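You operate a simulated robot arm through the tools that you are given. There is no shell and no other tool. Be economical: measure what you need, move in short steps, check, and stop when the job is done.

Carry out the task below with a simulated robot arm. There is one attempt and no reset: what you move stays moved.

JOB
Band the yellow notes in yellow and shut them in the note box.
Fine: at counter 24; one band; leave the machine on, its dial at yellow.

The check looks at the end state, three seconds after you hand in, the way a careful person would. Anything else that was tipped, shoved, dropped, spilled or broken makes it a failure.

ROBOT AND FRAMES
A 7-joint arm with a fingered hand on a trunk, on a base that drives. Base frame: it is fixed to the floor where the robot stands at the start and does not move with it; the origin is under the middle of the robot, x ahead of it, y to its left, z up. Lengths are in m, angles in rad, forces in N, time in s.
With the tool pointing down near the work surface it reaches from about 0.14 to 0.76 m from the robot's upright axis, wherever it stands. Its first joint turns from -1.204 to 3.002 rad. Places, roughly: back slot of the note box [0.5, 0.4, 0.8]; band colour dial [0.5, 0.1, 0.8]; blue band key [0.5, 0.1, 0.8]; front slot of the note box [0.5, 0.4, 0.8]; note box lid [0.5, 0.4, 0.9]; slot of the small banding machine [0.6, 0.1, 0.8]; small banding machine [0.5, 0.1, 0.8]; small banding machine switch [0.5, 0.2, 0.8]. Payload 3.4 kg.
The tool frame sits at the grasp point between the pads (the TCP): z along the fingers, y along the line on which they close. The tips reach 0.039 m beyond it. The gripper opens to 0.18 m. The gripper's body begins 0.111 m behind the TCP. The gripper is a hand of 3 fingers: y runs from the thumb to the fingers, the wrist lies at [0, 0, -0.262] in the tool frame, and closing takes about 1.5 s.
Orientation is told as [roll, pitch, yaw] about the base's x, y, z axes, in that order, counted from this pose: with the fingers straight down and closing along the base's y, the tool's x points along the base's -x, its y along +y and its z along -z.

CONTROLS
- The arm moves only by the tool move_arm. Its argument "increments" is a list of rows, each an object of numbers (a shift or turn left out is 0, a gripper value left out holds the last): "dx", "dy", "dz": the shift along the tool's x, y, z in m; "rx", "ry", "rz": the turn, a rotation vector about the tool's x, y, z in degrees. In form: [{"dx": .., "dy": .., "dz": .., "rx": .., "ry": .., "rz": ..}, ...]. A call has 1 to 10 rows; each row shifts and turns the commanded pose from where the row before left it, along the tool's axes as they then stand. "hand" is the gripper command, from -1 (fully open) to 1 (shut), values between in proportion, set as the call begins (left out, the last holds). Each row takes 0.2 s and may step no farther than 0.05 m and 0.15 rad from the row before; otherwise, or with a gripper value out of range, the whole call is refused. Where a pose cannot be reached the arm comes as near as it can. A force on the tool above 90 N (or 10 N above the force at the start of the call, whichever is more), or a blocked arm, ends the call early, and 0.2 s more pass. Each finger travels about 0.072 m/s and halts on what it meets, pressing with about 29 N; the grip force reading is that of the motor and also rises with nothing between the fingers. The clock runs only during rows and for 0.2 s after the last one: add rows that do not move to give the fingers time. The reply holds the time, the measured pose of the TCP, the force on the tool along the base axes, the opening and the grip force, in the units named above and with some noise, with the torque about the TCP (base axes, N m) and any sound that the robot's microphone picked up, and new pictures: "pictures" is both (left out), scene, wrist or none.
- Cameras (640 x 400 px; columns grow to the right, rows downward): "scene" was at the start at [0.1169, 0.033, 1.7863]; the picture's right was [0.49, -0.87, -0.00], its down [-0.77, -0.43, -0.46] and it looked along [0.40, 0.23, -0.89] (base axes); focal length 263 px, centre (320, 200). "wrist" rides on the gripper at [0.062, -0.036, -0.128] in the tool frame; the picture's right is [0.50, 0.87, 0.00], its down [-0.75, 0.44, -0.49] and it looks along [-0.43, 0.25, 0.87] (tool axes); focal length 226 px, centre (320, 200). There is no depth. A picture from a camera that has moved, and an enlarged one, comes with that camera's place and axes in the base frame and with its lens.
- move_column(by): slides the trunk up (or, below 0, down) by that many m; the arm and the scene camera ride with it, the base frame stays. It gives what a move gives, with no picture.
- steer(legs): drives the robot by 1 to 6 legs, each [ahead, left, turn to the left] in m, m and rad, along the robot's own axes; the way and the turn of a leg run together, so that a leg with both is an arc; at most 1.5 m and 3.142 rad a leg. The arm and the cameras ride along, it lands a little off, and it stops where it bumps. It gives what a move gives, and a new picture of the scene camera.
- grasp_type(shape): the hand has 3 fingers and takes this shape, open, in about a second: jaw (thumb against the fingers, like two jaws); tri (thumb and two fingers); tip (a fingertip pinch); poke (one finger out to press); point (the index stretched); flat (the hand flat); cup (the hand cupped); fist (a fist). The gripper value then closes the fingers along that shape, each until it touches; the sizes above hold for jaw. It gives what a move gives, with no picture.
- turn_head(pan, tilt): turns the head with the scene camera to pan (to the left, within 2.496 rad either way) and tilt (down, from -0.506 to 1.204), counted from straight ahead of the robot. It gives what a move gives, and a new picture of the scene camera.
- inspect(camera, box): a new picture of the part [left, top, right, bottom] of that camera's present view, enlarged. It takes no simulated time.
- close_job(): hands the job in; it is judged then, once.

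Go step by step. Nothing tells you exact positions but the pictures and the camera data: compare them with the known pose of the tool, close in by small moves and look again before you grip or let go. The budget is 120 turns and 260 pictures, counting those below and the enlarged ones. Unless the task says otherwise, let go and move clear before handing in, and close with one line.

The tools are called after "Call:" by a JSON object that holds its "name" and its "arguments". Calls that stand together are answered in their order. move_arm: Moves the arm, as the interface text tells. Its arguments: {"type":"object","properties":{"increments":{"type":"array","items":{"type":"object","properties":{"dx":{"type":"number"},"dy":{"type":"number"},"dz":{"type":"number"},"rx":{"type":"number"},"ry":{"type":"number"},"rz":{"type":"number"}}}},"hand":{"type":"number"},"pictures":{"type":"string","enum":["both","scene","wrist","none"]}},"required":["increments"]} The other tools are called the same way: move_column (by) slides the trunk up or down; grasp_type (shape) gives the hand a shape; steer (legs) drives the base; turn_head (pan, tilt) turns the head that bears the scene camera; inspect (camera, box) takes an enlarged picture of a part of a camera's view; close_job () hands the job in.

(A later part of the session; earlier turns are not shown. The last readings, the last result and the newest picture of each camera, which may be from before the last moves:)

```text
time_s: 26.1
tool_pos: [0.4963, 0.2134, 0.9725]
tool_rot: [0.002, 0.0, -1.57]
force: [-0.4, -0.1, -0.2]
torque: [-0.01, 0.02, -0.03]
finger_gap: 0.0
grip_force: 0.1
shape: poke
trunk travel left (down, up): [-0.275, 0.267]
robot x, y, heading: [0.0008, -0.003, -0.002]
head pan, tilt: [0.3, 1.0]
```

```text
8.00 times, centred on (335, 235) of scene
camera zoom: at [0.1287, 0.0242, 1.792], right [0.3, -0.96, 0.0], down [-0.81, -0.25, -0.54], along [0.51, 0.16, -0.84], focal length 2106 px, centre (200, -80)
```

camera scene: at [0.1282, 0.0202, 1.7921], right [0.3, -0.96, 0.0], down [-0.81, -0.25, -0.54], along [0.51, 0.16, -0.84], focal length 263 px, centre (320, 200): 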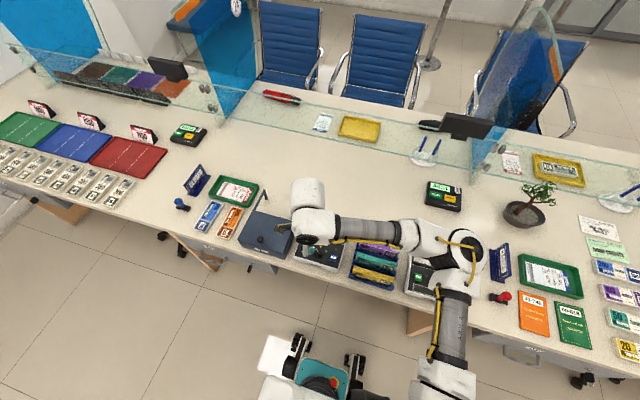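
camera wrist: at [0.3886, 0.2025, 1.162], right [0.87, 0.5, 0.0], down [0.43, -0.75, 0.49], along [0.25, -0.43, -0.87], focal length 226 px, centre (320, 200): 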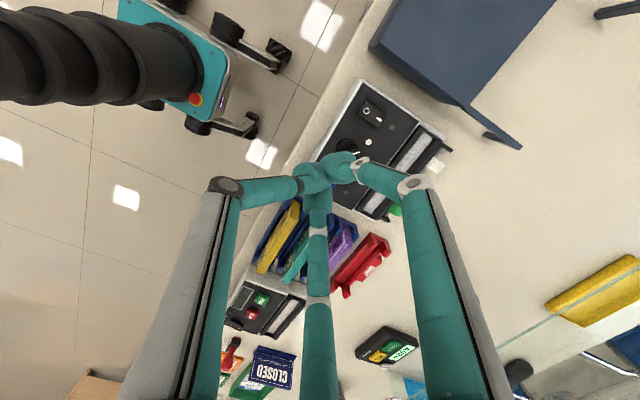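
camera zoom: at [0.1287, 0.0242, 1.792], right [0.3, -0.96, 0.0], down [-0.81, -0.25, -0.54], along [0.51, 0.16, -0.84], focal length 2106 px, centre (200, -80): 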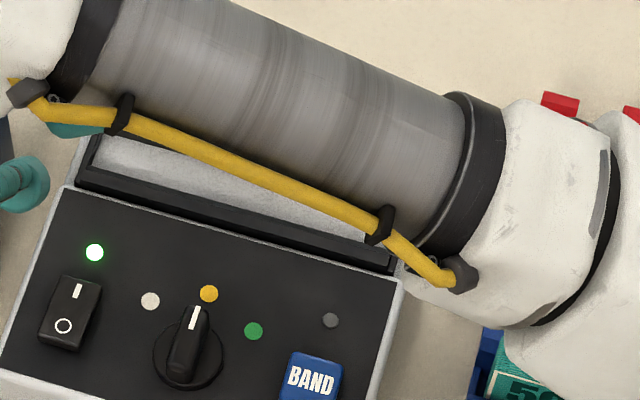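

The dial is at yellow and the lamp is on. Next I study the slot with the hand opened to jaw from a bit higher.

Call:
{"name": "move_arm", "arguments": {"increments": [{"dy": 0.02, "dz": -0.04}, {"dz": -0.02}, {}, {}, {}, {}, {}], "hand": -1, "pictures": "wrist"}}

Call:
{"name": "inspect", "arguments": {"camera": "wrist", "box": [250, 100, 450, 260]}}

```text
time_s: 27.7
tool_pos: [0.5176, 0.2138, 1.0336]
tool_rot: [0.002, 0.0, -1.569]
force: [1.3, 0.0, 0.6]
torque: [-0.02, -0.02, -0.01]
finger_gap: 0.0
grip_force: 0.0
shape: poke
trunk travel left (down, up): [-0.275, 0.267]
robot x, y, heading: [0.0043, -0.0015, -0.002]
head pan, tilt: [0.3, 1.0]
camera wrist: at [0.4819, 0.2757, 1.1605], right [0.87, 0.5, 0.0], down [0.43, -0.75, 0.49], along [0.25, -0.43, -0.87], focal length 226 px, centre (320, 200)
```

wrist: 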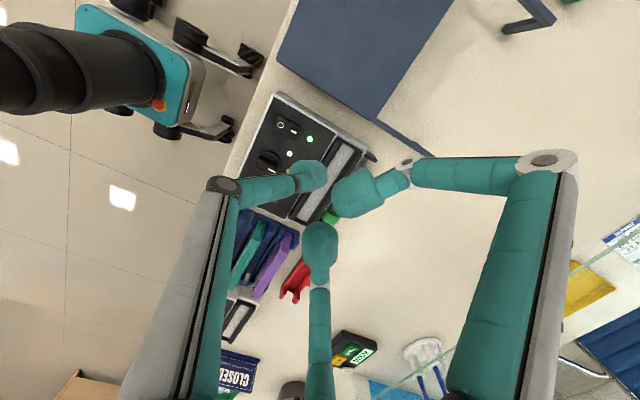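

```text
2.50 times, centred on (350, 180) of wrist
camera zoom: at [0.4819, 0.2757, 1.1605], right [0.87, 0.5, 0.0], down [0.43, -0.75, 0.49], along [0.25, -0.43, -0.87], focal length 565 px, centre (245, 250)
```

zoom: 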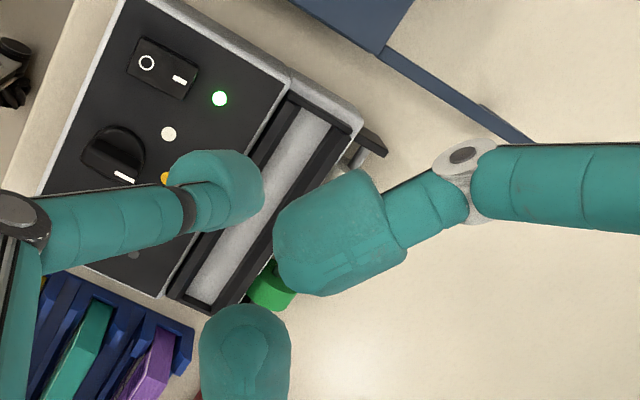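

Still in poke shape; switching to jaw and looking again.

Call:
{"name": "grasp_type", "arguments": {"shape": "jaw"}}

Call:
{"name": "move_arm", "arguments": {"increments": [{}, {}, {}, {}, {}, {}], "hand": -1, "pictures": "none"}}

Call:
{"name": "inspect", "arguments": {"camera": "wrist", "box": [250, 100, 450, 260]}}

Call:
{"name": "inspect", "arguments": {"camera": "wrist", "box": [200, 180, 340, 320]}}

```text
time_s: 28.6
tool_pos: [0.5173, 0.2133, 1.0327]
tool_rot: [0.001, -0.001, -1.571]
force: [-0.5, -0.5, 0.5]
torque: [0.02, 0.01, 0.01]
finger_gap: 0.1795
grip_force: 0.0
shape: jaw
trunk travel left (down, up): [-0.275, 0.267]
robot x, y, heading: [-0.0019, -0.0009, -0.002]
head pan, tilt: [0.3, 1.0]
```

```text
time_s: 30.0
tool_pos: [0.5184, 0.2129, 1.0334]
tool_rot: [0.003, 0.0, -1.571]
force: [-0.2, -0.1, -0.2]
torque: [-0.04, -0.02, -0.03]
finger_gap: 0.1801
grip_force: 0.0
shape: jaw
trunk travel left (down, up): [-0.275, 0.267]
robot x, y, heading: [0.002, -0.0003, -0.001]
head pan, tilt: [0.3, 1.0]
```

```text
2.50 times, centred on (350, 180) of wrist
camera zoom: at [0.4819, 0.2757, 1.1605], right [0.87, 0.5, 0.0], down [0.43, -0.75, 0.49], along [0.25, -0.43, -0.87], focal length 565 px, centre (245, 250)
```

zoom: 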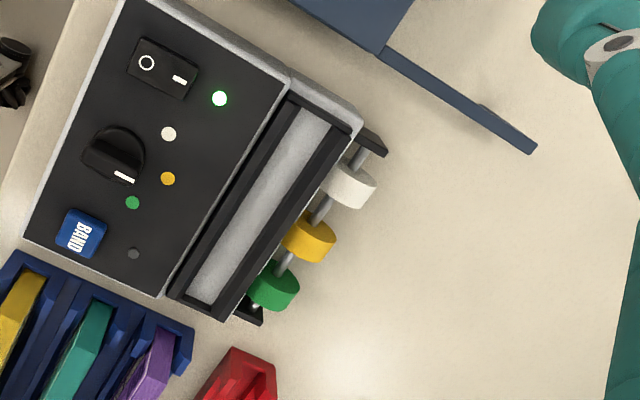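

```text
2.86 times, centred on (270, 250) of wrist
camera zoom: at [0.4819, 0.2757, 1.1605], right [0.87, 0.5, 0.0], down [0.43, -0.75, 0.49], along [0.25, -0.43, -0.87], focal length 646 px, centre (463, 57)
```

zoom: 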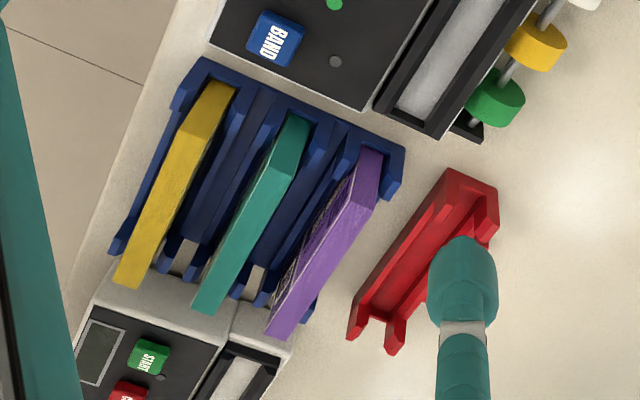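

Excellent views. Zooming further for accurate slot and bundle dimensions.

Call:
{"name": "inspect", "arguments": {"camera": "wrist", "box": [310, 130, 410, 235]}}

Call:
{"name": "inspect", "arguments": {"camera": "wrist", "box": [220, 195, 320, 300]}}

```text
3.81 times, centred on (360, 182) of wrist
camera zoom: at [0.4819, 0.2757, 1.1605], right [0.87, 0.5, 0.0], down [0.43, -0.75, 0.49], along [0.25, -0.43, -0.87], focal length 861 px, centre (168, 267)
```

zoom: 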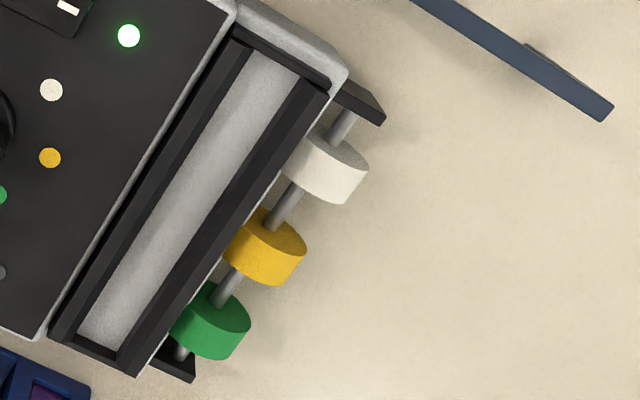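

```text
3.81 times, centred on (270, 248) of wrist
camera zoom: at [0.4819, 0.2757, 1.1605], right [0.87, 0.5, 0.0], down [0.43, -0.75, 0.49], along [0.25, -0.43, -0.87], focal length 861 px, centre (510, 19)
```

zoom: 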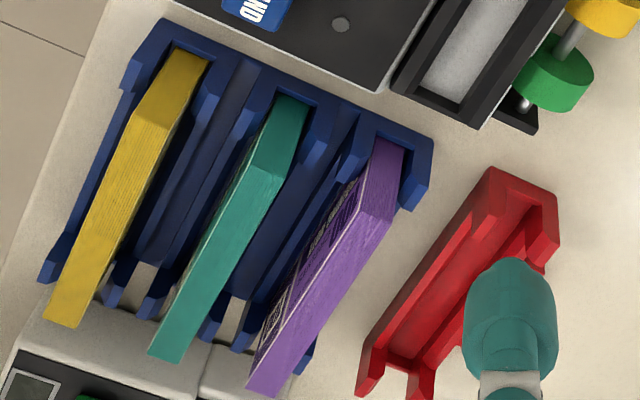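

I can see the bundle top (z≈0.847) running y≈−0.153…0.0, x≈0.45–0.47. I'll hover above it with the open jaw and look down between the fingers.

Call:
{"name": "move_arm", "arguments": {"increments": [{"dx": -0.048, "dy": -0.01}, {"dx": -0.048, "dy": -0.01}, {"dx": -0.048, "dy": -0.01}, {"dx": -0.048, "dy": -0.01}, {"dx": -0.048, "dy": -0.01}, {"dx": -0.048, "dy": -0.009}, {"dz": 0.03}, {"dz": 0.03}], "pictures": "wrist"}}

Call:
{"name": "inspect", "arguments": {"camera": "wrist", "box": [210, 60, 450, 260]}}

```text
time_s: 31.8
tool_pos: [0.4582, -0.0726, 0.9729]
tool_rot: [0.002, 0.0, -1.567]
force: [0.7, 0.5, -0.2]
torque: [0.02, 0.03, 0.0]
finger_gap: 0.18
grip_force: 0.0
shape: jaw
trunk travel left (down, up): [-0.275, 0.267]
robot x, y, heading: [0.0003, 0.0001, -0.003]
head pan, tilt: [0.3, 1.0]
camera wrist: at [0.4217, -0.0101, 1.1006], right [0.87, 0.5, 0.0], down [0.43, -0.75, 0.49], along [0.25, -0.43, -0.87], focal length 226 px, centre (320, 200)
```

wrist: 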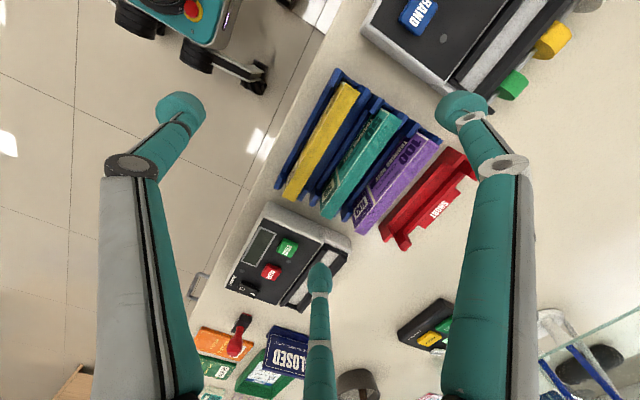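

```text
2.00 times, centred on (330, 160) of wrist
camera zoom: at [0.4217, -0.0101, 1.1006], right [0.87, 0.5, 0.0], down [0.43, -0.75, 0.49], along [0.25, -0.43, -0.87], focal length 452 px, centre (300, 280)
```

zoom: 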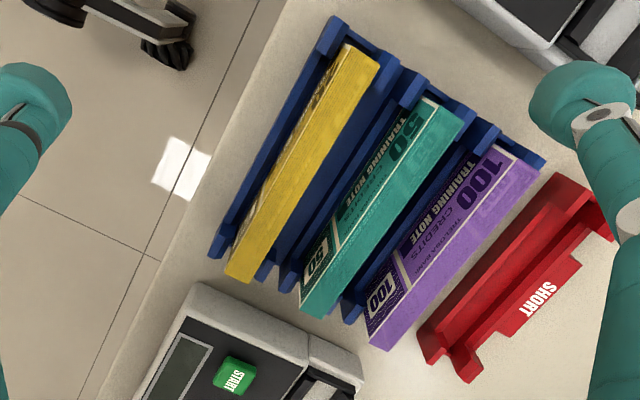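

Bundle centre is [0.457, −0.081], thickness ≈0.019, with ~3 cm clear to the teal one. I'll pre-close to ≈3.4 cm and come down partway to check.

Call:
{"name": "move_arm", "arguments": {"increments": [{"dx": -0.008}, {}, {}, {}, {}, {"dz": 0.025}, {"dz": 0.025}], "hand": 0.62, "pictures": "wrist"}}

Call:
{"name": "inspect", "arguments": {"camera": "wrist", "box": [240, 100, 420, 250]}}

```text
time_s: 33.4
tool_pos: [0.4594, -0.0831, 0.9227]
tool_rot: [0.001, -0.001, -1.57]
force: [0.3, 0.8, 0.1]
torque: [0.02, -0.01, 0.02]
finger_gap: 0.0345
grip_force: 0.0
shape: jaw
trunk travel left (down, up): [-0.275, 0.267]
robot x, y, heading: [-0.0027, -0.0043, -0.001]
head pan, tilt: [0.3, 1.0]
camera wrist: at [0.4226, -0.0208, 1.0502], right [0.87, 0.5, 0.0], down [0.43, -0.75, 0.49], along [0.25, -0.43, -0.87], focal length 226 px, centre (320, 200)
```

wrist: 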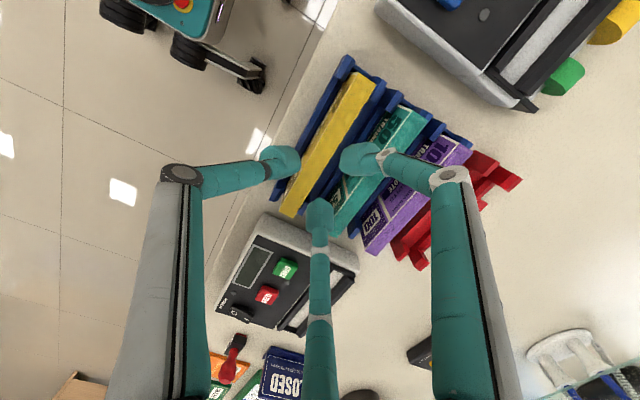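

```text
2.67 times, centred on (330, 175) of wrist
camera zoom: at [0.4226, -0.0208, 1.0502], right [0.87, 0.5, 0.0], down [0.43, -0.75, 0.49], along [0.25, -0.43, -0.87], focal length 603 px, centre (293, 267)
```

zoom: 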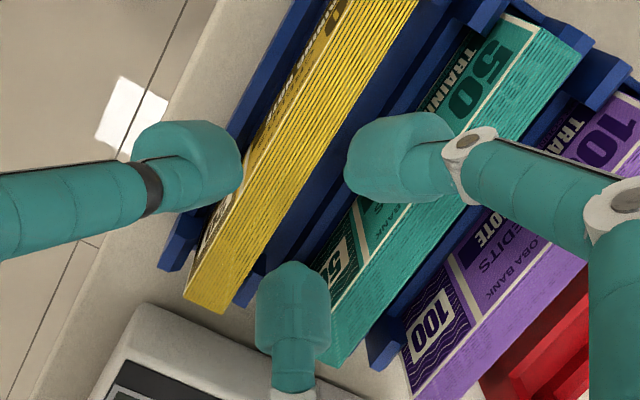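

The two fingers line up with the gap between yellow and teal and the thumb with the front. Descending to the grip height.

Call:
{"name": "move_arm", "arguments": {"increments": [{"dy": -0.002, "dx": 0.002}, {"dz": 0.02}, {"dz": 0.02}], "pictures": "none"}}

Call:
{"name": "inspect", "arguments": {"camera": "wrist", "box": [240, 100, 420, 250]}}

```text
time_s: 34.2
tool_pos: [0.4554, -0.0799, 0.8869]
tool_rot: [0.005, 0.001, -1.57]
force: [1.3, -0.1, 12.8]
torque: [0.0, -0.14, 0.01]
finger_gap: 0.0359
grip_force: 0.1
shape: jaw
trunk travel left (down, up): [-0.275, 0.267]
robot x, y, heading: [-0.0005, 0.0014, -0.001]
head pan, tilt: [0.3, 1.0]
```

```text
2.67 times, centred on (330, 175) of wrist
camera zoom: at [0.4199, -0.0183, 1.0129], right [0.87, 0.5, 0.01], down [0.43, -0.76, 0.49], along [0.25, -0.42, -0.87], focal length 603 px, centre (293, 267)
```

zoom: 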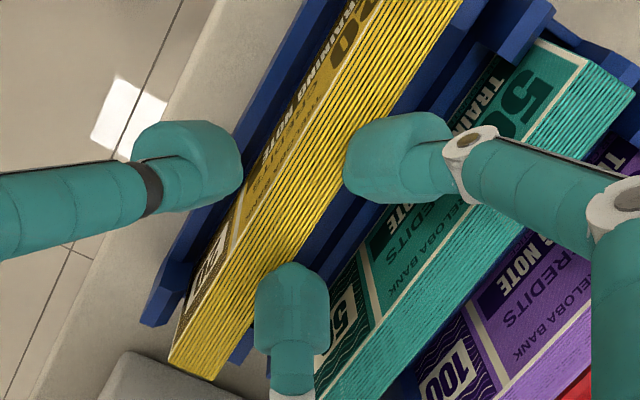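

12.8 N: the fingers are resting on the bundle's back top edge. I'll lift, open slightly and shift back a few mm.

Call:
{"name": "move_arm", "arguments": {"increments": [{"dz": -0.015}, {"dy": 0.004}, {}], "hand": 0.52, "pictures": "none"}}

Call:
{"name": "move_arm", "arguments": {"increments": [{"dz": 0.015}, {"dz": 0.005}], "pictures": "none"}}

Call:
{"name": "inspect", "arguments": {"camera": "wrist", "box": [240, 100, 420, 250]}}

```text
time_s: 35.0
tool_pos: [0.4607, -0.0808, 0.8982]
tool_rot: [0.003, 0.001, -1.573]
force: [0.0, -0.4, 0.4]
torque: [-0.01, 0.01, -0.01]
finger_gap: 0.0428
grip_force: 0.0
shape: jaw
trunk travel left (down, up): [-0.275, 0.267]
robot x, y, heading: [0.0007, -0.0006, -0.001]
head pan, tilt: [0.3, 1.0]
```

```text
time_s: 35.6
tool_pos: [0.4601, -0.0812, 0.878]
tool_rot: [0.002, 0.0, -1.57]
force: [0.0, 0.3, 0.1]
torque: [-0.02, -0.02, -0.02]
finger_gap: 0.043
grip_force: 0.1
shape: jaw
trunk travel left (down, up): [-0.275, 0.267]
robot x, y, heading: [0.0006, 0.0006, -0.0]
head pan, tilt: [0.3, 1.0]
```

```text
2.67 times, centred on (330, 175) of wrist
camera zoom: at [0.4243, -0.0186, 1.0054], right [0.87, 0.5, 0.0], down [0.44, -0.75, 0.49], along [0.25, -0.43, -0.87], focal length 603 px, centre (293, 267)
```

zoom: 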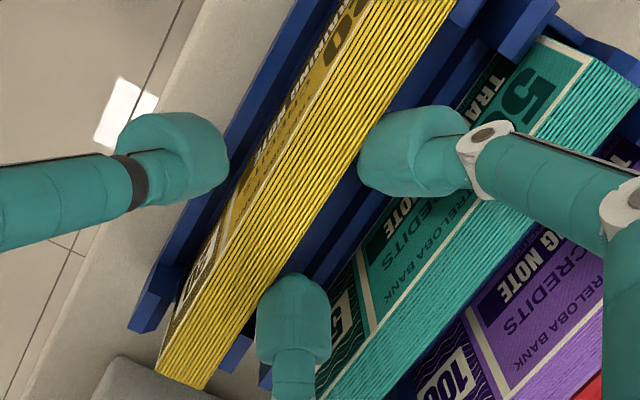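

Free now, tips below the bundle top with no contact. Continuing down to z≈0.859.

Call:
{"name": "move_arm", "arguments": {"increments": [{"dz": 0.01}], "pictures": "none"}}

Call:
{"name": "move_arm", "arguments": {"increments": [{"dz": 0.009}], "pictures": "none"}}

Call:
{"name": "inspect", "arguments": {"camera": "wrist", "box": [240, 100, 420, 250]}}

```text
time_s: 36.0
tool_pos: [0.461, -0.0819, 0.8683]
tool_rot: [0.002, 0.001, -1.571]
force: [0.1, 0.3, -0.3]
torque: [0.01, 0.01, 0.0]
finger_gap: 0.0429
grip_force: 0.1
shape: jaw
trunk travel left (down, up): [-0.275, 0.267]
robot x, y, heading: [0.0011, 0.0006, 0.002]
head pan, tilt: [0.3, 1.0]
```

```text
time_s: 36.4
tool_pos: [0.4609, -0.0801, 0.8597]
tool_rot: [0.001, 0.002, -1.569]
force: [0.5, 0.3, 0.2]
torque: [0.01, 0.02, 0.0]
finger_gap: 0.0428
grip_force: 0.0
shape: jaw
trunk travel left (down, up): [-0.275, 0.267]
robot x, y, heading: [0.0022, -0.0022, -0.002]
head pan, tilt: [0.3, 1.0]
```

```text
2.67 times, centred on (330, 175) of wrist
camera zoom: at [0.4249, -0.0183, 0.9862], right [0.87, 0.5, 0.0], down [0.43, -0.75, 0.49], along [0.25, -0.42, -0.87], focal length 603 px, centre (293, 267)
```

zoom: 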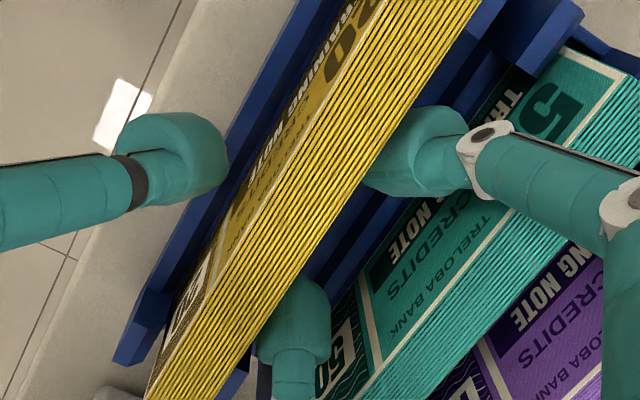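

Fingers straddle the bundle cleanly. Closing.

Call:
{"name": "move_arm", "arguments": {"increments": [{"dy": -0.003}, {}, {}, {}, {}, {}], "hand": 1, "pictures": "none"}}

Call:
{"name": "inspect", "arguments": {"camera": "wrist", "box": [240, 100, 420, 250]}}

```text
time_s: 37.8
tool_pos: [0.457, -0.0814, 0.8589]
tool_rot: [0.003, 0.003, -1.571]
force: [2.7, -0.8, -1.1]
torque: [-0.02, -0.11, 0.02]
finger_gap: 0.0158
grip_force: 29.2
shape: jaw
trunk travel left (down, up): [-0.275, 0.267]
robot x, y, heading: [0.0005, 0.0025, 0.003]
head pan, tilt: [0.3, 1.0]
```

```text
2.67 times, centred on (330, 175) of wrist
camera zoom: at [0.4222, -0.0183, 0.986], right [0.87, 0.5, 0.0], down [0.43, -0.75, 0.49], along [0.25, -0.43, -0.87], focal length 603 px, centre (293, 267)
```

zoom: 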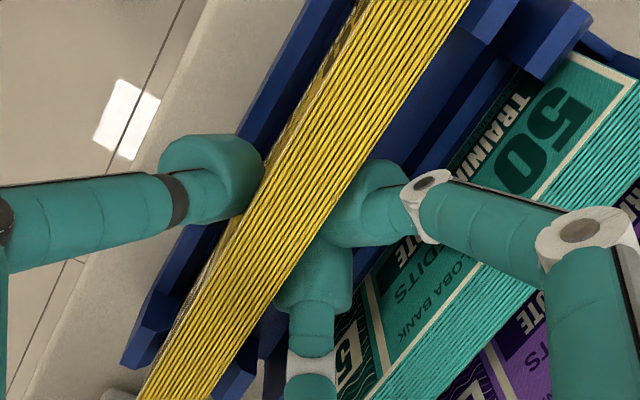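

Gripped (gap 15.8 mm). Lifting straight up.

Call:
{"name": "move_arm", "arguments": {"increments": [{"dz": -0.01}, {"dz": -0.015}, {"dz": -0.02}, {"dz": -0.025}, {"dz": -0.03}, {"dz": -0.03}], "pictures": "both"}}

Call:
{"name": "inspect", "arguments": {"camera": "scene", "box": [310, 200, 430, 300]}}

```text
time_s: 39.2
tool_pos: [0.4562, -0.0794, 0.9884]
tool_rot: [0.003, 0.0, -1.569]
force: [0.6, -0.7, -1.8]
torque: [0.01, 0.02, 0.01]
finger_gap: 0.0157
grip_force: 29.4
shape: jaw
trunk travel left (down, up): [-0.275, 0.267]
robot x, y, heading: [-0.0002, -0.0002, 0.005]
head pan, tilt: [0.3, 1.0]
camera scene: at [0.1273, 0.0172, 1.7922], right [0.3, -0.96, 0.0], down [-0.81, -0.25, -0.54], along [0.51, 0.16, -0.84], focal length 263 px, centre (320, 200)
camera wrist: at [0.4203, -0.0175, 1.1159], right [0.87, 0.5, 0.0], down [0.44, -0.75, 0.49], along [0.25, -0.43, -0.87], focal length 226 px, centre (320, 200)
```

scene: 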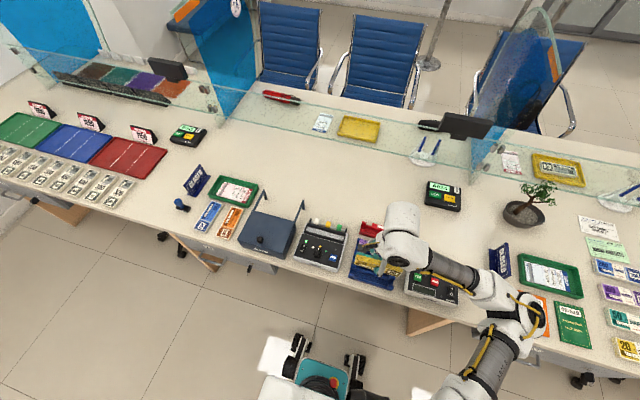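
wrist: 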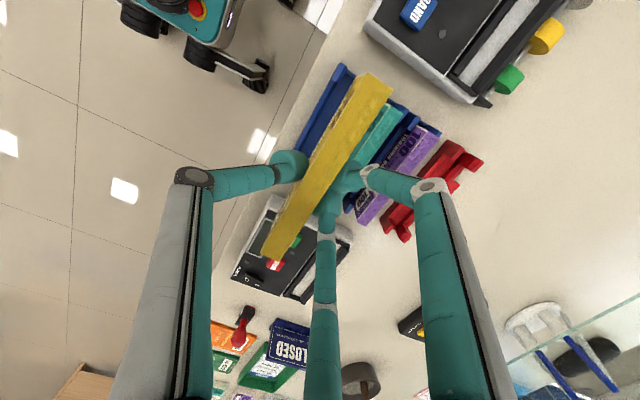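

```text
4.00 times, centred on (370, 250) of scene
camera zoom: at [0.1273, 0.0172, 1.7922], right [0.3, -0.96, 0.0], down [-0.81, -0.25, -0.54], along [0.51, 0.16, -0.84], focal length 1053 px, centre (120, 0)
```

zoom: 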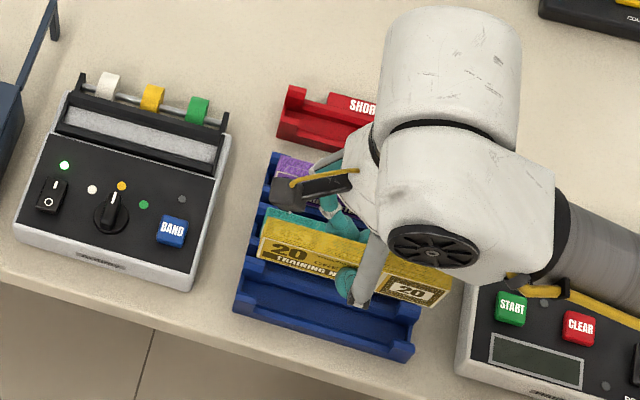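

Lifted cleanly. Slot centre estimate is [0.569, 0.134], floor z≈0.821. Moving above it.

Call:
{"name": "move_arm", "arguments": {"increments": [{"dx": 0.0427, "dy": 0.0226}, {"dx": 0.0427, "dy": 0.0226}, {"dx": 0.0427, "dy": 0.0226}, {"dx": 0.0427, "dy": 0.0226}, {"dx": 0.0427, "dy": 0.0224}, {}], "pictures": "wrist"}}

Call:
{"name": "inspect", "arguments": {"camera": "wrist", "box": [240, 50, 440, 290]}}

Call:
{"name": "inspect", "arguments": {"camera": "scene", "box": [270, 190, 370, 270]}}

```text
time_s: 40.6
tool_pos: [0.5704, 0.1324, 0.9888]
tool_rot: [0.001, -0.002, -1.57]
force: [0.2, -0.8, -1.9]
torque: [-0.01, 0.0, 0.02]
finger_gap: 0.0156
grip_force: 29.3
shape: jaw
trunk travel left (down, up): [-0.275, 0.267]
robot x, y, heading: [-0.002, -0.0005, -0.003]
head pan, tilt: [0.3, 1.0]
camera wrist: at [0.5348, 0.1962, 1.1167], right [0.87, 0.5, 0.0], down [0.43, -0.75, 0.49], along [0.25, -0.43, -0.87], focal length 226 px, centre (320, 200)
```

wrist: 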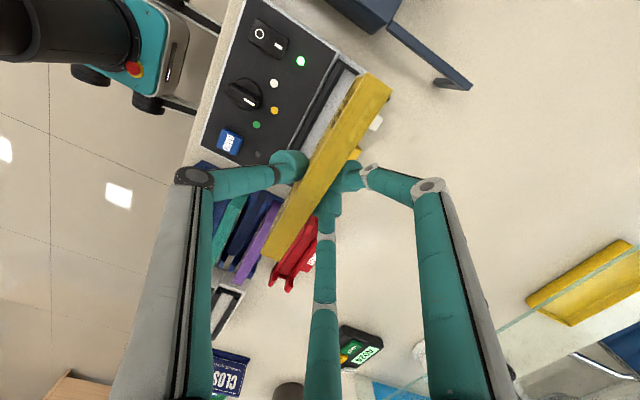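

```text
1.67 times, centred on (340, 170) of wrist
camera zoom: at [0.5348, 0.1962, 1.1167], right [0.87, 0.5, 0.0], down [0.43, -0.75, 0.49], along [0.25, -0.43, -0.87], focal length 377 px, centre (287, 250)
```

zoom: 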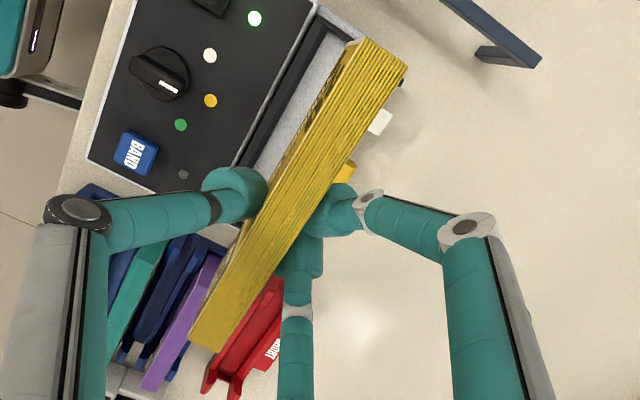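

```text
5.00 times, centred on (320, 230) of scene
camera zoom: at [0.129, 0.023, 1.792], right [0.3, -0.96, 0.0], down [-0.81, -0.25, -0.54], along [0.51, 0.16, -0.84], focal length 1316 px, centre (320, 50)
```

zoom: 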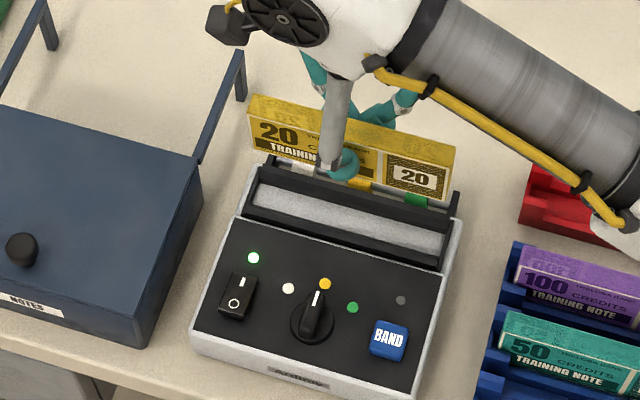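

Bundle height is ≈0.065, so its bottom reaches the slot floor at tool z≈0.898. Lowering to just above the rails to check alignment.

Call:
{"name": "move_arm", "arguments": {"increments": [{"dz": 0.02}, {"dz": 0.02}, {"dz": 0.012}, {}], "pictures": "none"}}

Call:
{"name": "inspect", "arguments": {"camera": "wrist", "box": [240, 50, 440, 200]}}

Call:
{"name": "inspect", "arguments": {"camera": "scene", "box": [290, 205, 370, 265]}}

```text
time_s: 41.6
tool_pos: [0.5701, 0.1334, 0.9372]
tool_rot: [0.001, 0.002, -1.571]
force: [-0.4, 0.2, -0.4]
torque: [-0.02, -0.02, 0.0]
finger_gap: 0.0157
grip_force: 29.3
shape: jaw
trunk travel left (down, up): [-0.275, 0.267]
robot x, y, heading: [0.0019, -0.0001, -0.003]
head pan, tilt: [0.3, 1.0]
```

```text
2.67 times, centred on (340, 125) of wrist
camera zoom: at [0.5345, 0.1953, 1.0646], right [0.87, 0.5, 0.0], down [0.43, -0.75, 0.49], along [0.25, -0.43, -0.87], focal length 603 px, centre (267, 400)
```

zoom: 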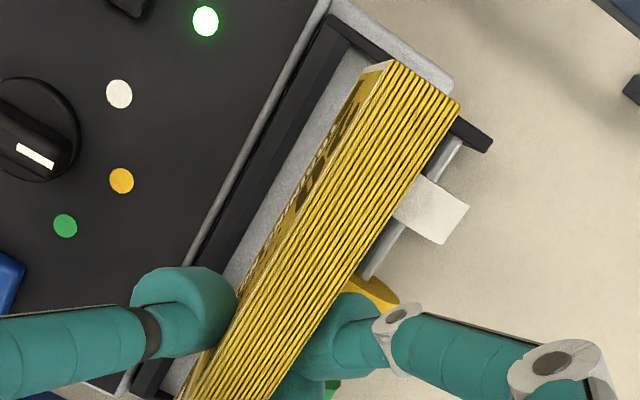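

```text
6.67 times, centred on (330, 235) of scene
camera zoom: at [0.1291, 0.021, 1.792], right [0.3, -0.96, 0.0], down [-0.81, -0.25, -0.54], along [0.51, 0.16, -0.84], focal length 1755 px, centre (253, -33)
```

zoom: 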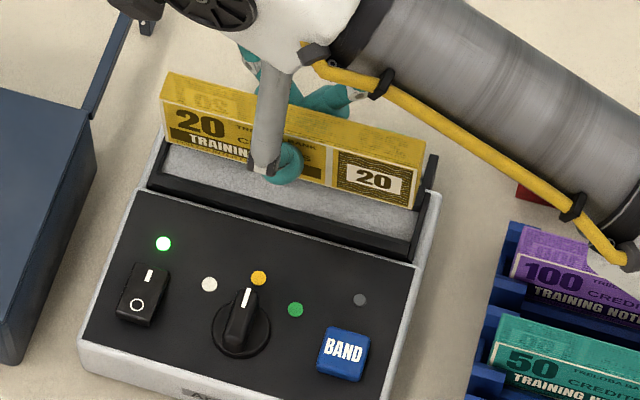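

Bundle sits ≈3 mm toward the robot of the slot's mid-line; correcting, then lowering with force checks.

Call:
{"name": "move_arm", "arguments": {"increments": [{"dy": 0.003, "dx": 0.001}, {"dz": 0.01}, {"dz": 0.006}], "pictures": "none"}}

Call:
{"name": "move_arm", "arguments": {"increments": [{"dz": 0.005}, {}], "pictures": "none"}}

Call:
{"name": "inspect", "arguments": {"camera": "wrist", "box": [240, 50, 440, 200]}}

Call:
{"name": "inspect", "arguments": {"camera": "scene", "box": [300, 205, 360, 250]}}

```text
time_s: 42.4
tool_pos: [0.5736, 0.1338, 0.9222]
tool_rot: [0.002, -0.001, -1.569]
force: [0.2, 0.8, -1.4]
torque: [-0.01, 0.07, 0.0]
finger_gap: 0.0157
grip_force: 29.1
shape: jaw
trunk travel left (down, up): [-0.275, 0.267]
robot x, y, heading: [-0.0004, 0.0043, 0.002]
head pan, tilt: [0.3, 1.0]
```

```text
time_s: 43.0
tool_pos: [0.5724, 0.1346, 0.9162]
tool_rot: [0.0, 0.0, -1.572]
force: [0.1, 0.1, -0.7]
torque: [0.01, -0.03, -0.03]
finger_gap: 0.0155
grip_force: 29.0
shape: jaw
trunk travel left (down, up): [-0.275, 0.267]
robot x, y, heading: [-0.0023, -0.0022, 0.0]
head pan, tilt: [0.3, 1.0]
```

```text
2.67 times, centred on (340, 125) of wrist
camera zoom: at [0.5373, 0.1968, 1.0434], right [0.87, 0.5, 0.0], down [0.43, -0.75, 0.49], along [0.25, -0.43, -0.87], focal length 603 px, centre (267, 400)
```

zoom: 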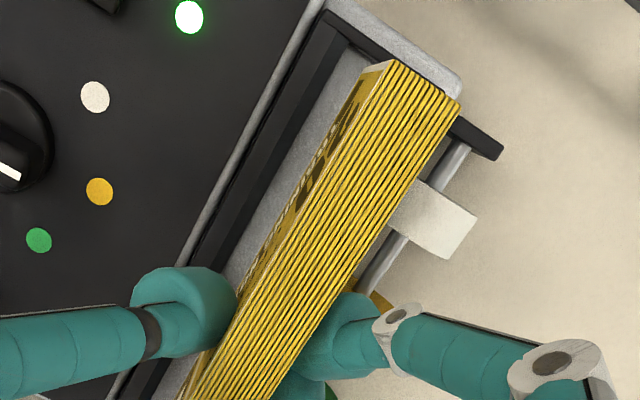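

```text
8.89 times, centred on (330, 228) of scene
camera zoom: at [0.129, 0.0207, 1.792], right [0.3, -0.96, 0.0], down [-0.81, -0.25, -0.54], along [0.51, 0.16, -0.84], focal length 2340 px, centre (231, -44)
```

zoom: 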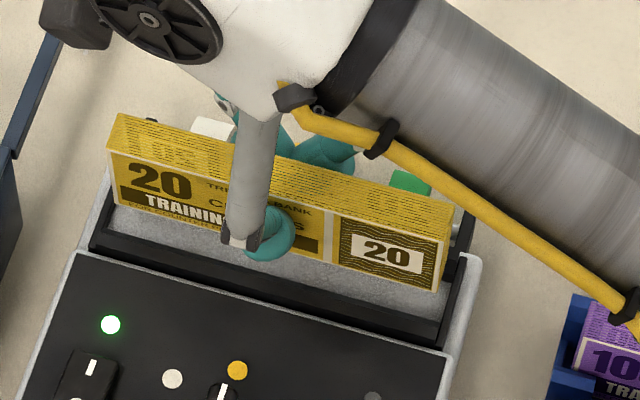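

Alignment looks consistent. Lowering further in small steps.

Call:
{"name": "move_arm", "arguments": {"increments": [{"dz": 0.005}, {}], "pictures": "none"}}

Call:
{"name": "move_arm", "arguments": {"increments": [{"dz": 0.005}, {}], "pictures": "none"}}

Call:
{"name": "inspect", "arguments": {"camera": "scene", "box": [300, 205, 360, 250]}}

```text
time_s: 43.6
tool_pos: [0.5735, 0.1342, 0.9108]
tool_rot: [0.001, -0.001, -1.571]
force: [-0.1, 0.4, -1.4]
torque: [0.02, -0.01, 0.05]
finger_gap: 0.0155
grip_force: 29.7
shape: jaw
trunk travel left (down, up): [-0.275, 0.267]
robot x, y, heading: [0.0006, 0.0009, -0.003]
head pan, tilt: [0.3, 1.0]
```

```text
time_s: 44.2
tool_pos: [0.5733, 0.1355, 0.9062]
tool_rot: [0.001, 0.0, -1.571]
force: [0.9, -1.0, -2.2]
torque: [0.05, 0.01, 0.0]
finger_gap: 0.0156
grip_force: 29.7
shape: jaw
trunk travel left (down, up): [-0.275, 0.267]
robot x, y, heading: [-0.0007, 0.0026, 0.001]
head pan, tilt: [0.3, 1.0]
```

```text
8.89 times, centred on (330, 228) of scene
camera zoom: at [0.129, 0.0207, 1.792], right [0.3, -0.96, 0.0], down [-0.81, -0.25, -0.54], along [0.51, 0.16, -0.84], focal length 2340 px, centre (231, -44)
```

zoom: 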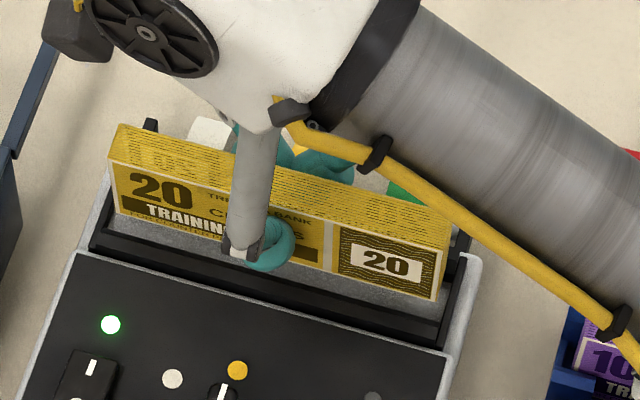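

Call:
{"name": "move_arm", "arguments": {"increments": [{"dz": 0.004}, {}], "pictures": "none"}}

Call:
{"name": "move_arm", "arguments": {"increments": [{"dz": 0.004}, {}], "pictures": "none"}}

Call:
{"name": "inspect", "arguments": {"camera": "scene", "box": [300, 205, 360, 250]}}

```text
time_s: 44.8
tool_pos: [0.5736, 0.1337, 0.9025]
tool_rot: [0.001, 0.001, -1.571]
force: [0.5, 0.2, -0.9]
torque: [0.02, 0.02, 0.02]
finger_gap: 0.0158
grip_force: 29.0
shape: jaw
trunk travel left (down, up): [-0.275, 0.267]
robot x, y, heading: [-0.0061, -0.0002, 0.0]
head pan, tilt: [0.3, 1.0]
```

```text
time_s: 45.4
tool_pos: [0.5731, 0.1339, 0.8977]
tool_rot: [0.002, 0.001, -1.572]
force: [0.7, -0.3, -1.5]
torque: [0.02, 0.02, 0.01]
finger_gap: 0.0158
grip_force: 29.0
shape: jaw
trunk travel left (down, up): [-0.275, 0.267]
robot x, y, heading: [-0.002, 0.0027, -0.0]
head pan, tilt: [0.3, 1.0]
```

```text
8.89 times, centred on (330, 228) of scene
camera zoom: at [0.129, 0.0207, 1.792], right [0.3, -0.96, 0.0], down [-0.81, -0.25, -0.54], along [0.51, 0.16, -0.84], focal length 2340 px, centre (231, -44)
```

zoom: 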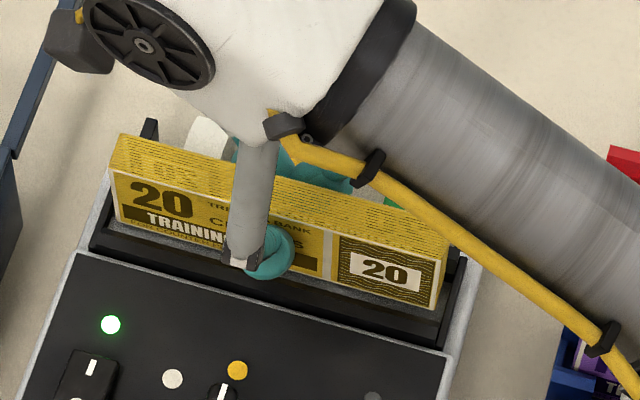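

Still free, nearly seated. Continuing.

Call:
{"name": "move_arm", "arguments": {"increments": [{"dz": 0.003}, {}], "pictures": "none"}}

Call:
{"name": "move_arm", "arguments": {"increments": [{"dz": 0.003}, {}], "pictures": "none"}}

Call:
{"name": "inspect", "arguments": {"camera": "scene", "box": [300, 205, 360, 250]}}

Call:
{"name": "inspect", "arguments": {"camera": "wrist", "box": [240, 50, 440, 200]}}

```text
time_s: 46.0
tool_pos: [0.5734, 0.1341, 0.8954]
tool_rot: [0.002, 0.003, -1.57]
force: [-0.2, 0.1, -1.1]
torque: [-0.03, 0.03, 0.03]
finger_gap: 0.0156
grip_force: 29.4
shape: jaw
trunk travel left (down, up): [-0.275, 0.267]
robot x, y, heading: [-0.0013, -0.0011, 0.001]
head pan, tilt: [0.3, 1.0]
```

```text
time_s: 46.6
tool_pos: [0.573, 0.1349, 0.8926]
tool_rot: [0.001, 0.002, -1.572]
force: [1.4, 0.1, 4.9]
torque: [0.03, -0.02, 0.02]
finger_gap: 0.0156
grip_force: 28.9
shape: jaw
trunk travel left (down, up): [-0.275, 0.267]
robot x, y, heading: [-0.0003, -0.0011, -0.004]
head pan, tilt: [0.3, 1.0]
```

```text
8.89 times, centred on (330, 228) of scene
camera zoom: at [0.128, 0.0205, 1.7922], right [0.3, -0.96, 0.0], down [-0.81, -0.25, -0.54], along [0.51, 0.16, -0.84], focal length 2340 px, centre (231, -44)
```

zoom: 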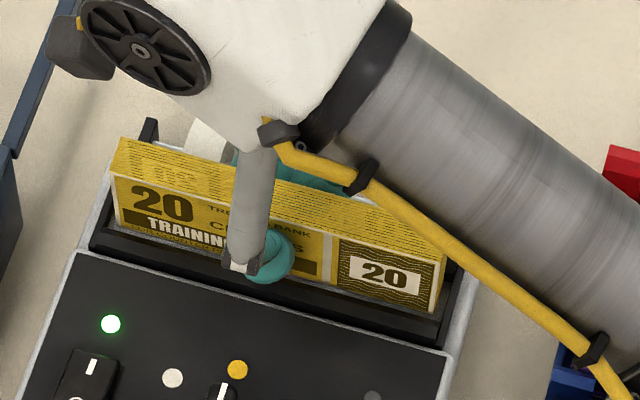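

```text
2.67 times, centred on (340, 125) of wrist
camera zoom: at [0.5374, 0.1965, 1.0202], right [0.87, 0.5, 0.0], down [0.43, -0.75, 0.49], along [0.25, -0.42, -0.87], focal length 603 px, centre (267, 400)
```

zoom: 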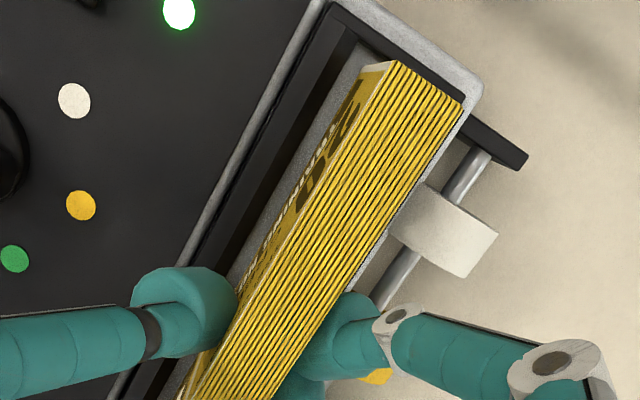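

Light contact at the expected floor height: the bundle is seated. Opening just a little and lifting off.

Call:
{"name": "move_arm", "arguments": {"increments": [{}, {}, {}], "hand": 0.62, "pictures": "none"}}

Call:
{"name": "inspect", "arguments": {"camera": "wrist", "box": [240, 50, 440, 200]}}

```text
time_s: 47.4
tool_pos: [0.574, 0.1343, 0.8924]
tool_rot: [0.002, 0.0, -1.571]
force: [-0.3, -0.3, 0.7]
torque: [0.0, 0.01, 0.04]
finger_gap: 0.034
grip_force: 0.1
shape: jaw
trunk travel left (down, up): [-0.275, 0.267]
robot x, y, heading: [0.0027, -0.003, -0.002]
head pan, tilt: [0.3, 1.0]
```

```text
2.67 times, centred on (340, 125) of wrist
camera zoom: at [0.5374, 0.1966, 1.0193], right [0.87, 0.5, 0.0], down [0.44, -0.75, 0.49], along [0.25, -0.43, -0.87], focal length 603 px, centre (267, 400)
```

zoom: 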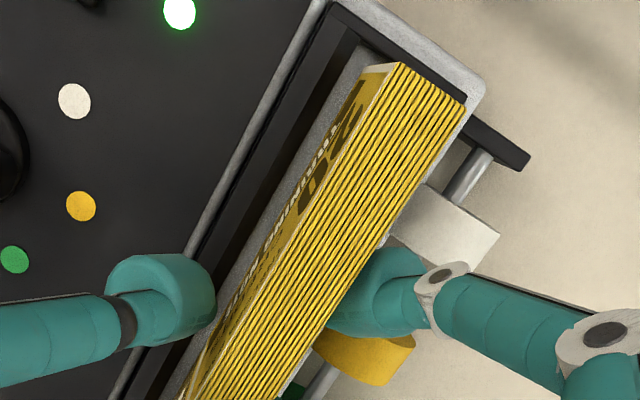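

Call:
{"name": "move_arm", "arguments": {"increments": [{"dz": -0.01}], "pictures": "none"}}

Call:
{"name": "move_arm", "arguments": {"increments": [{"dz": -0.02}, {"dz": -0.03}, {"dz": -0.04}, {}], "pictures": "wrist"}}

Call:
{"name": "inspect", "arguments": {"camera": "scene", "box": [290, 205, 370, 265]}}

```text
time_s: 47.8
tool_pos: [0.574, 0.1342, 0.9033]
tool_rot: [0.002, 0.001, -1.572]
force: [0.4, -0.5, -0.1]
torque: [0.01, -0.01, -0.03]
finger_gap: 0.0344
grip_force: 0.1
shape: jaw
trunk travel left (down, up): [-0.275, 0.267]
robot x, y, heading: [-0.001, -0.0021, 0.002]
head pan, tilt: [0.3, 1.0]
```

```text
time_s: 48.8
tool_pos: [0.5728, 0.1338, 0.9914]
tool_rot: [0.001, -0.001, -1.569]
force: [0.1, -0.5, -0.5]
torque: [0.0, 0.0, 0.02]
finger_gap: 0.0339
grip_force: 0.1
shape: jaw
trunk travel left (down, up): [-0.275, 0.267]
robot x, y, heading: [0.0023, 0.0008, -0.001]
head pan, tilt: [0.3, 1.0]
camera wrist: at [0.5377, 0.1964, 1.1189], right [0.87, 0.5, 0.0], down [0.44, -0.75, 0.49], along [0.25, -0.43, -0.87], focal length 226 px, centre (320, 200)
```

wrist: 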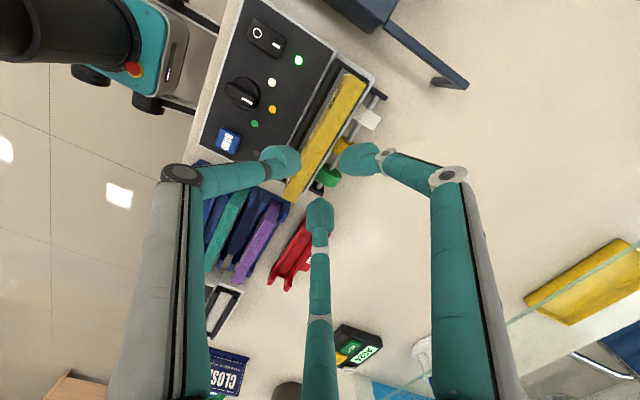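

```text
6.67 times, centred on (330, 235) of scene
camera zoom: at [0.1298, 0.0206, 1.7919], right [0.3, -0.96, 0.0], down [-0.81, -0.25, -0.54], along [0.51, 0.16, -0.84], focal length 1755 px, centre (253, -33)
```

zoom: 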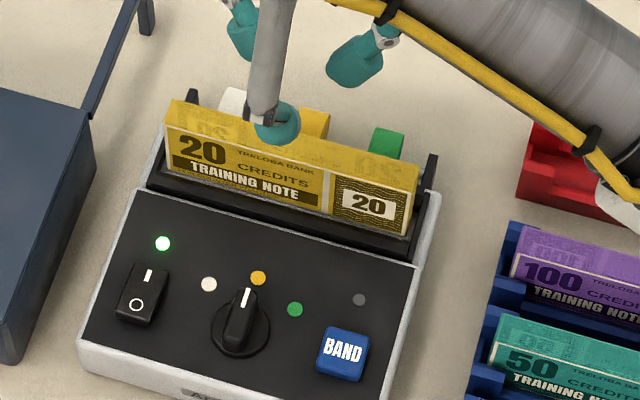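

The bundle stands squarely in the slot. Now poke shape again and hover over the BAND key at [0.476, 0.0725, 0.838].

Call:
{"name": "grasp_type", "arguments": {"shape": "poke"}}

Call:
{"name": "move_arm", "arguments": {"increments": [{"dx": -0.03, "dy": -0.045}, {"dx": -0.03, "dy": -0.045}, {"dz": 0.03}, {"dz": 0.03}, {}], "pictures": "none"}}

Call:
{"name": "inspect", "arguments": {"camera": "wrist", "box": [230, 80, 430, 250]}}

Call:
{"name": "inspect", "arguments": {"camera": "scene", "box": [300, 205, 380, 265]}}

```text
time_s: 49.7
tool_pos: [0.5744, 0.1337, 0.9921]
tool_rot: [0.001, 0.002, -1.571]
force: [0.4, 0.9, 0.7]
torque: [0.0, -0.04, 0.01]
finger_gap: 0.0002
grip_force: 0.0
shape: poke
trunk travel left (down, up): [-0.275, 0.267]
robot x, y, heading: [-0.0022, 0.0009, 0.001]
head pan, tilt: [0.3, 1.0]
```

```text
refused: row 1 steps farther than a row can; nothing moved
```

```text
2.35 times, centred on (330, 165) of wrist
camera zoom: at [0.5371, 0.1966, 1.1191], right [0.87, 0.5, 0.0], down [0.43, -0.75, 0.49], along [0.25, -0.43, -0.87], focal length 532 px, centre (296, 282)
```

zoom: 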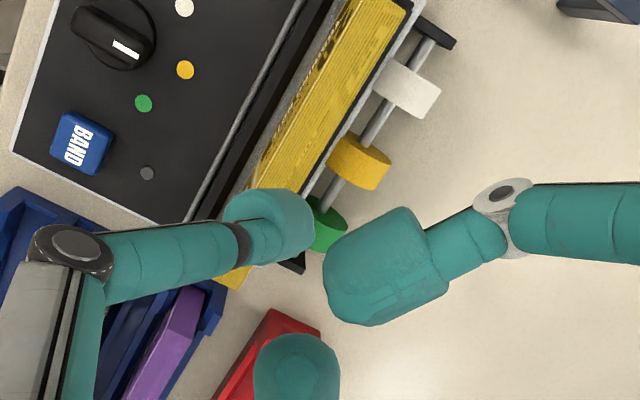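

```text
6.67 times, centred on (340, 235) of scene
camera zoom: at [0.129, 0.0206, 1.792], right [0.3, -0.96, 0.0], down [-0.81, -0.25, -0.54], along [0.51, 0.16, -0.84], focal length 1755 px, centre (187, -33)
```

zoom: 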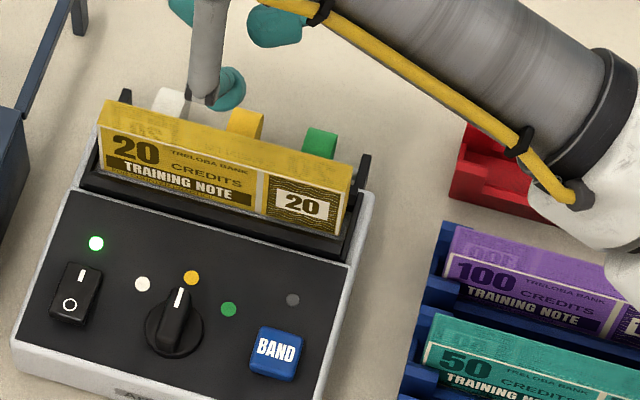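

Step too large; repeating in smaller steps.

Call:
{"name": "move_arm", "arguments": {"increments": [{"dx": -0.02, "dy": -0.03}, {"dx": -0.02, "dy": -0.03}, {"dx": -0.02, "dy": -0.03}, {"dz": 0.03}, {"dz": 0.03}, {}], "pictures": "none"}}

Call:
{"name": "inspect", "arguments": {"camera": "wrist", "box": [230, 80, 430, 250]}}

Call:
{"name": "inspect", "arguments": {"camera": "scene", "box": [300, 205, 380, 265]}}

```text
time_s: 51.1
tool_pos: [0.4836, 0.0752, 0.9313]
tool_rot: [0.001, 0.001, -1.571]
force: [0.7, -0.2, -0.8]
torque: [-0.01, 0.0, 0.02]
finger_gap: 0.0003
grip_force: 0.1
shape: poke
trunk travel left (down, up): [-0.275, 0.267]
robot x, y, heading: [-0.0001, 0.0012, -0.001]
head pan, tilt: [0.3, 1.0]
```

```text
2.35 times, centred on (330, 165) of wrist
camera zoom: at [0.4479, 0.1368, 1.059], right [0.87, 0.5, 0.0], down [0.43, -0.75, 0.49], along [0.25, -0.43, -0.87], focal length 532 px, centre (296, 282)
```

zoom: 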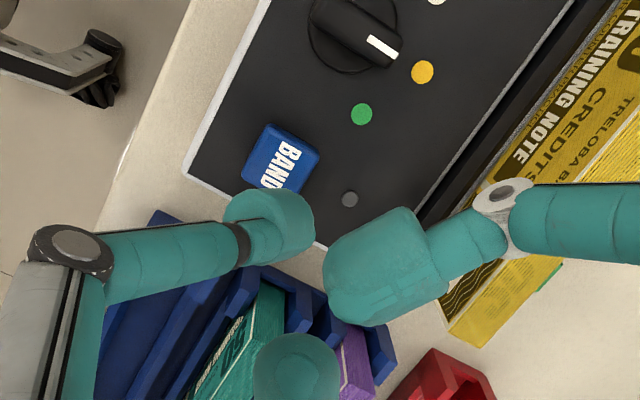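

```text
6.67 times, centred on (340, 235) of scene
camera zoom: at [0.1284, 0.0196, 1.7921], right [0.3, -0.96, 0.0], down [-0.81, -0.25, -0.54], along [0.51, 0.16, -0.84], focal length 1755 px, centre (187, -33)
```

zoom: 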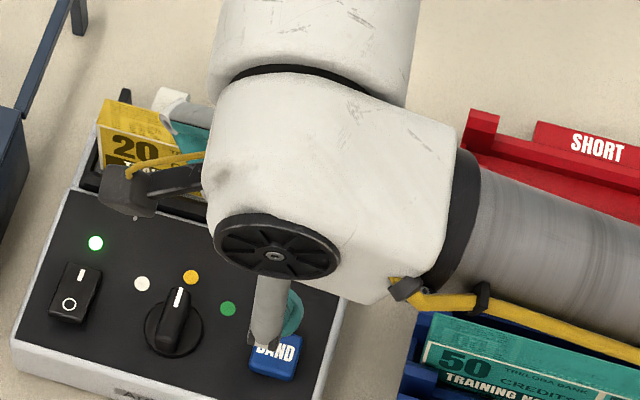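

Thumb is above the key. Descending gently until the key actuates — once only.

Call:
{"name": "move_arm", "arguments": {"increments": [{"dz": 0.02}, {"dz": 0.02}, {"dz": 0.012}], "pictures": "none"}}

Call:
{"name": "inspect", "arguments": {"camera": "wrist", "box": [230, 80, 430, 250]}}

```text
time_s: 51.9
tool_pos: [0.4835, 0.0736, 0.8802]
tool_rot: [0.001, 0.002, -1.571]
force: [0.4, -0.5, 1.8]
torque: [-0.05, 0.01, -0.02]
finger_gap: 0.0001
grip_force: 0.1
shape: poke
trunk travel left (down, up): [-0.275, 0.267]
robot x, y, heading: [0.0032, -0.0017, -0.001]
head pan, tilt: [0.3, 1.0]
```

```text
2.35 times, centred on (330, 165) of wrist
camera zoom: at [0.4477, 0.1365, 1.0073], right [0.87, 0.5, 0.0], down [0.43, -0.75, 0.49], along [0.25, -0.43, -0.87], focal length 532 px, centre (296, 282)
```

zoom: 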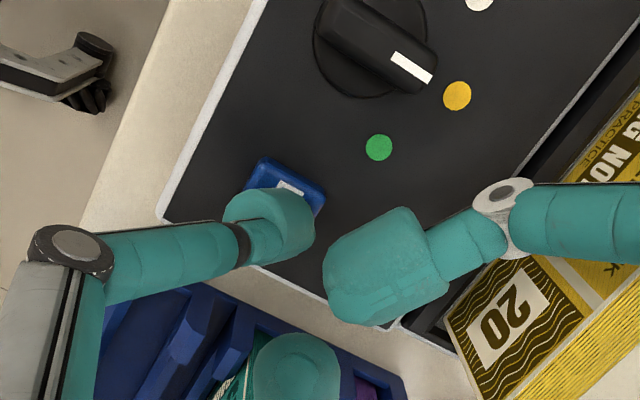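

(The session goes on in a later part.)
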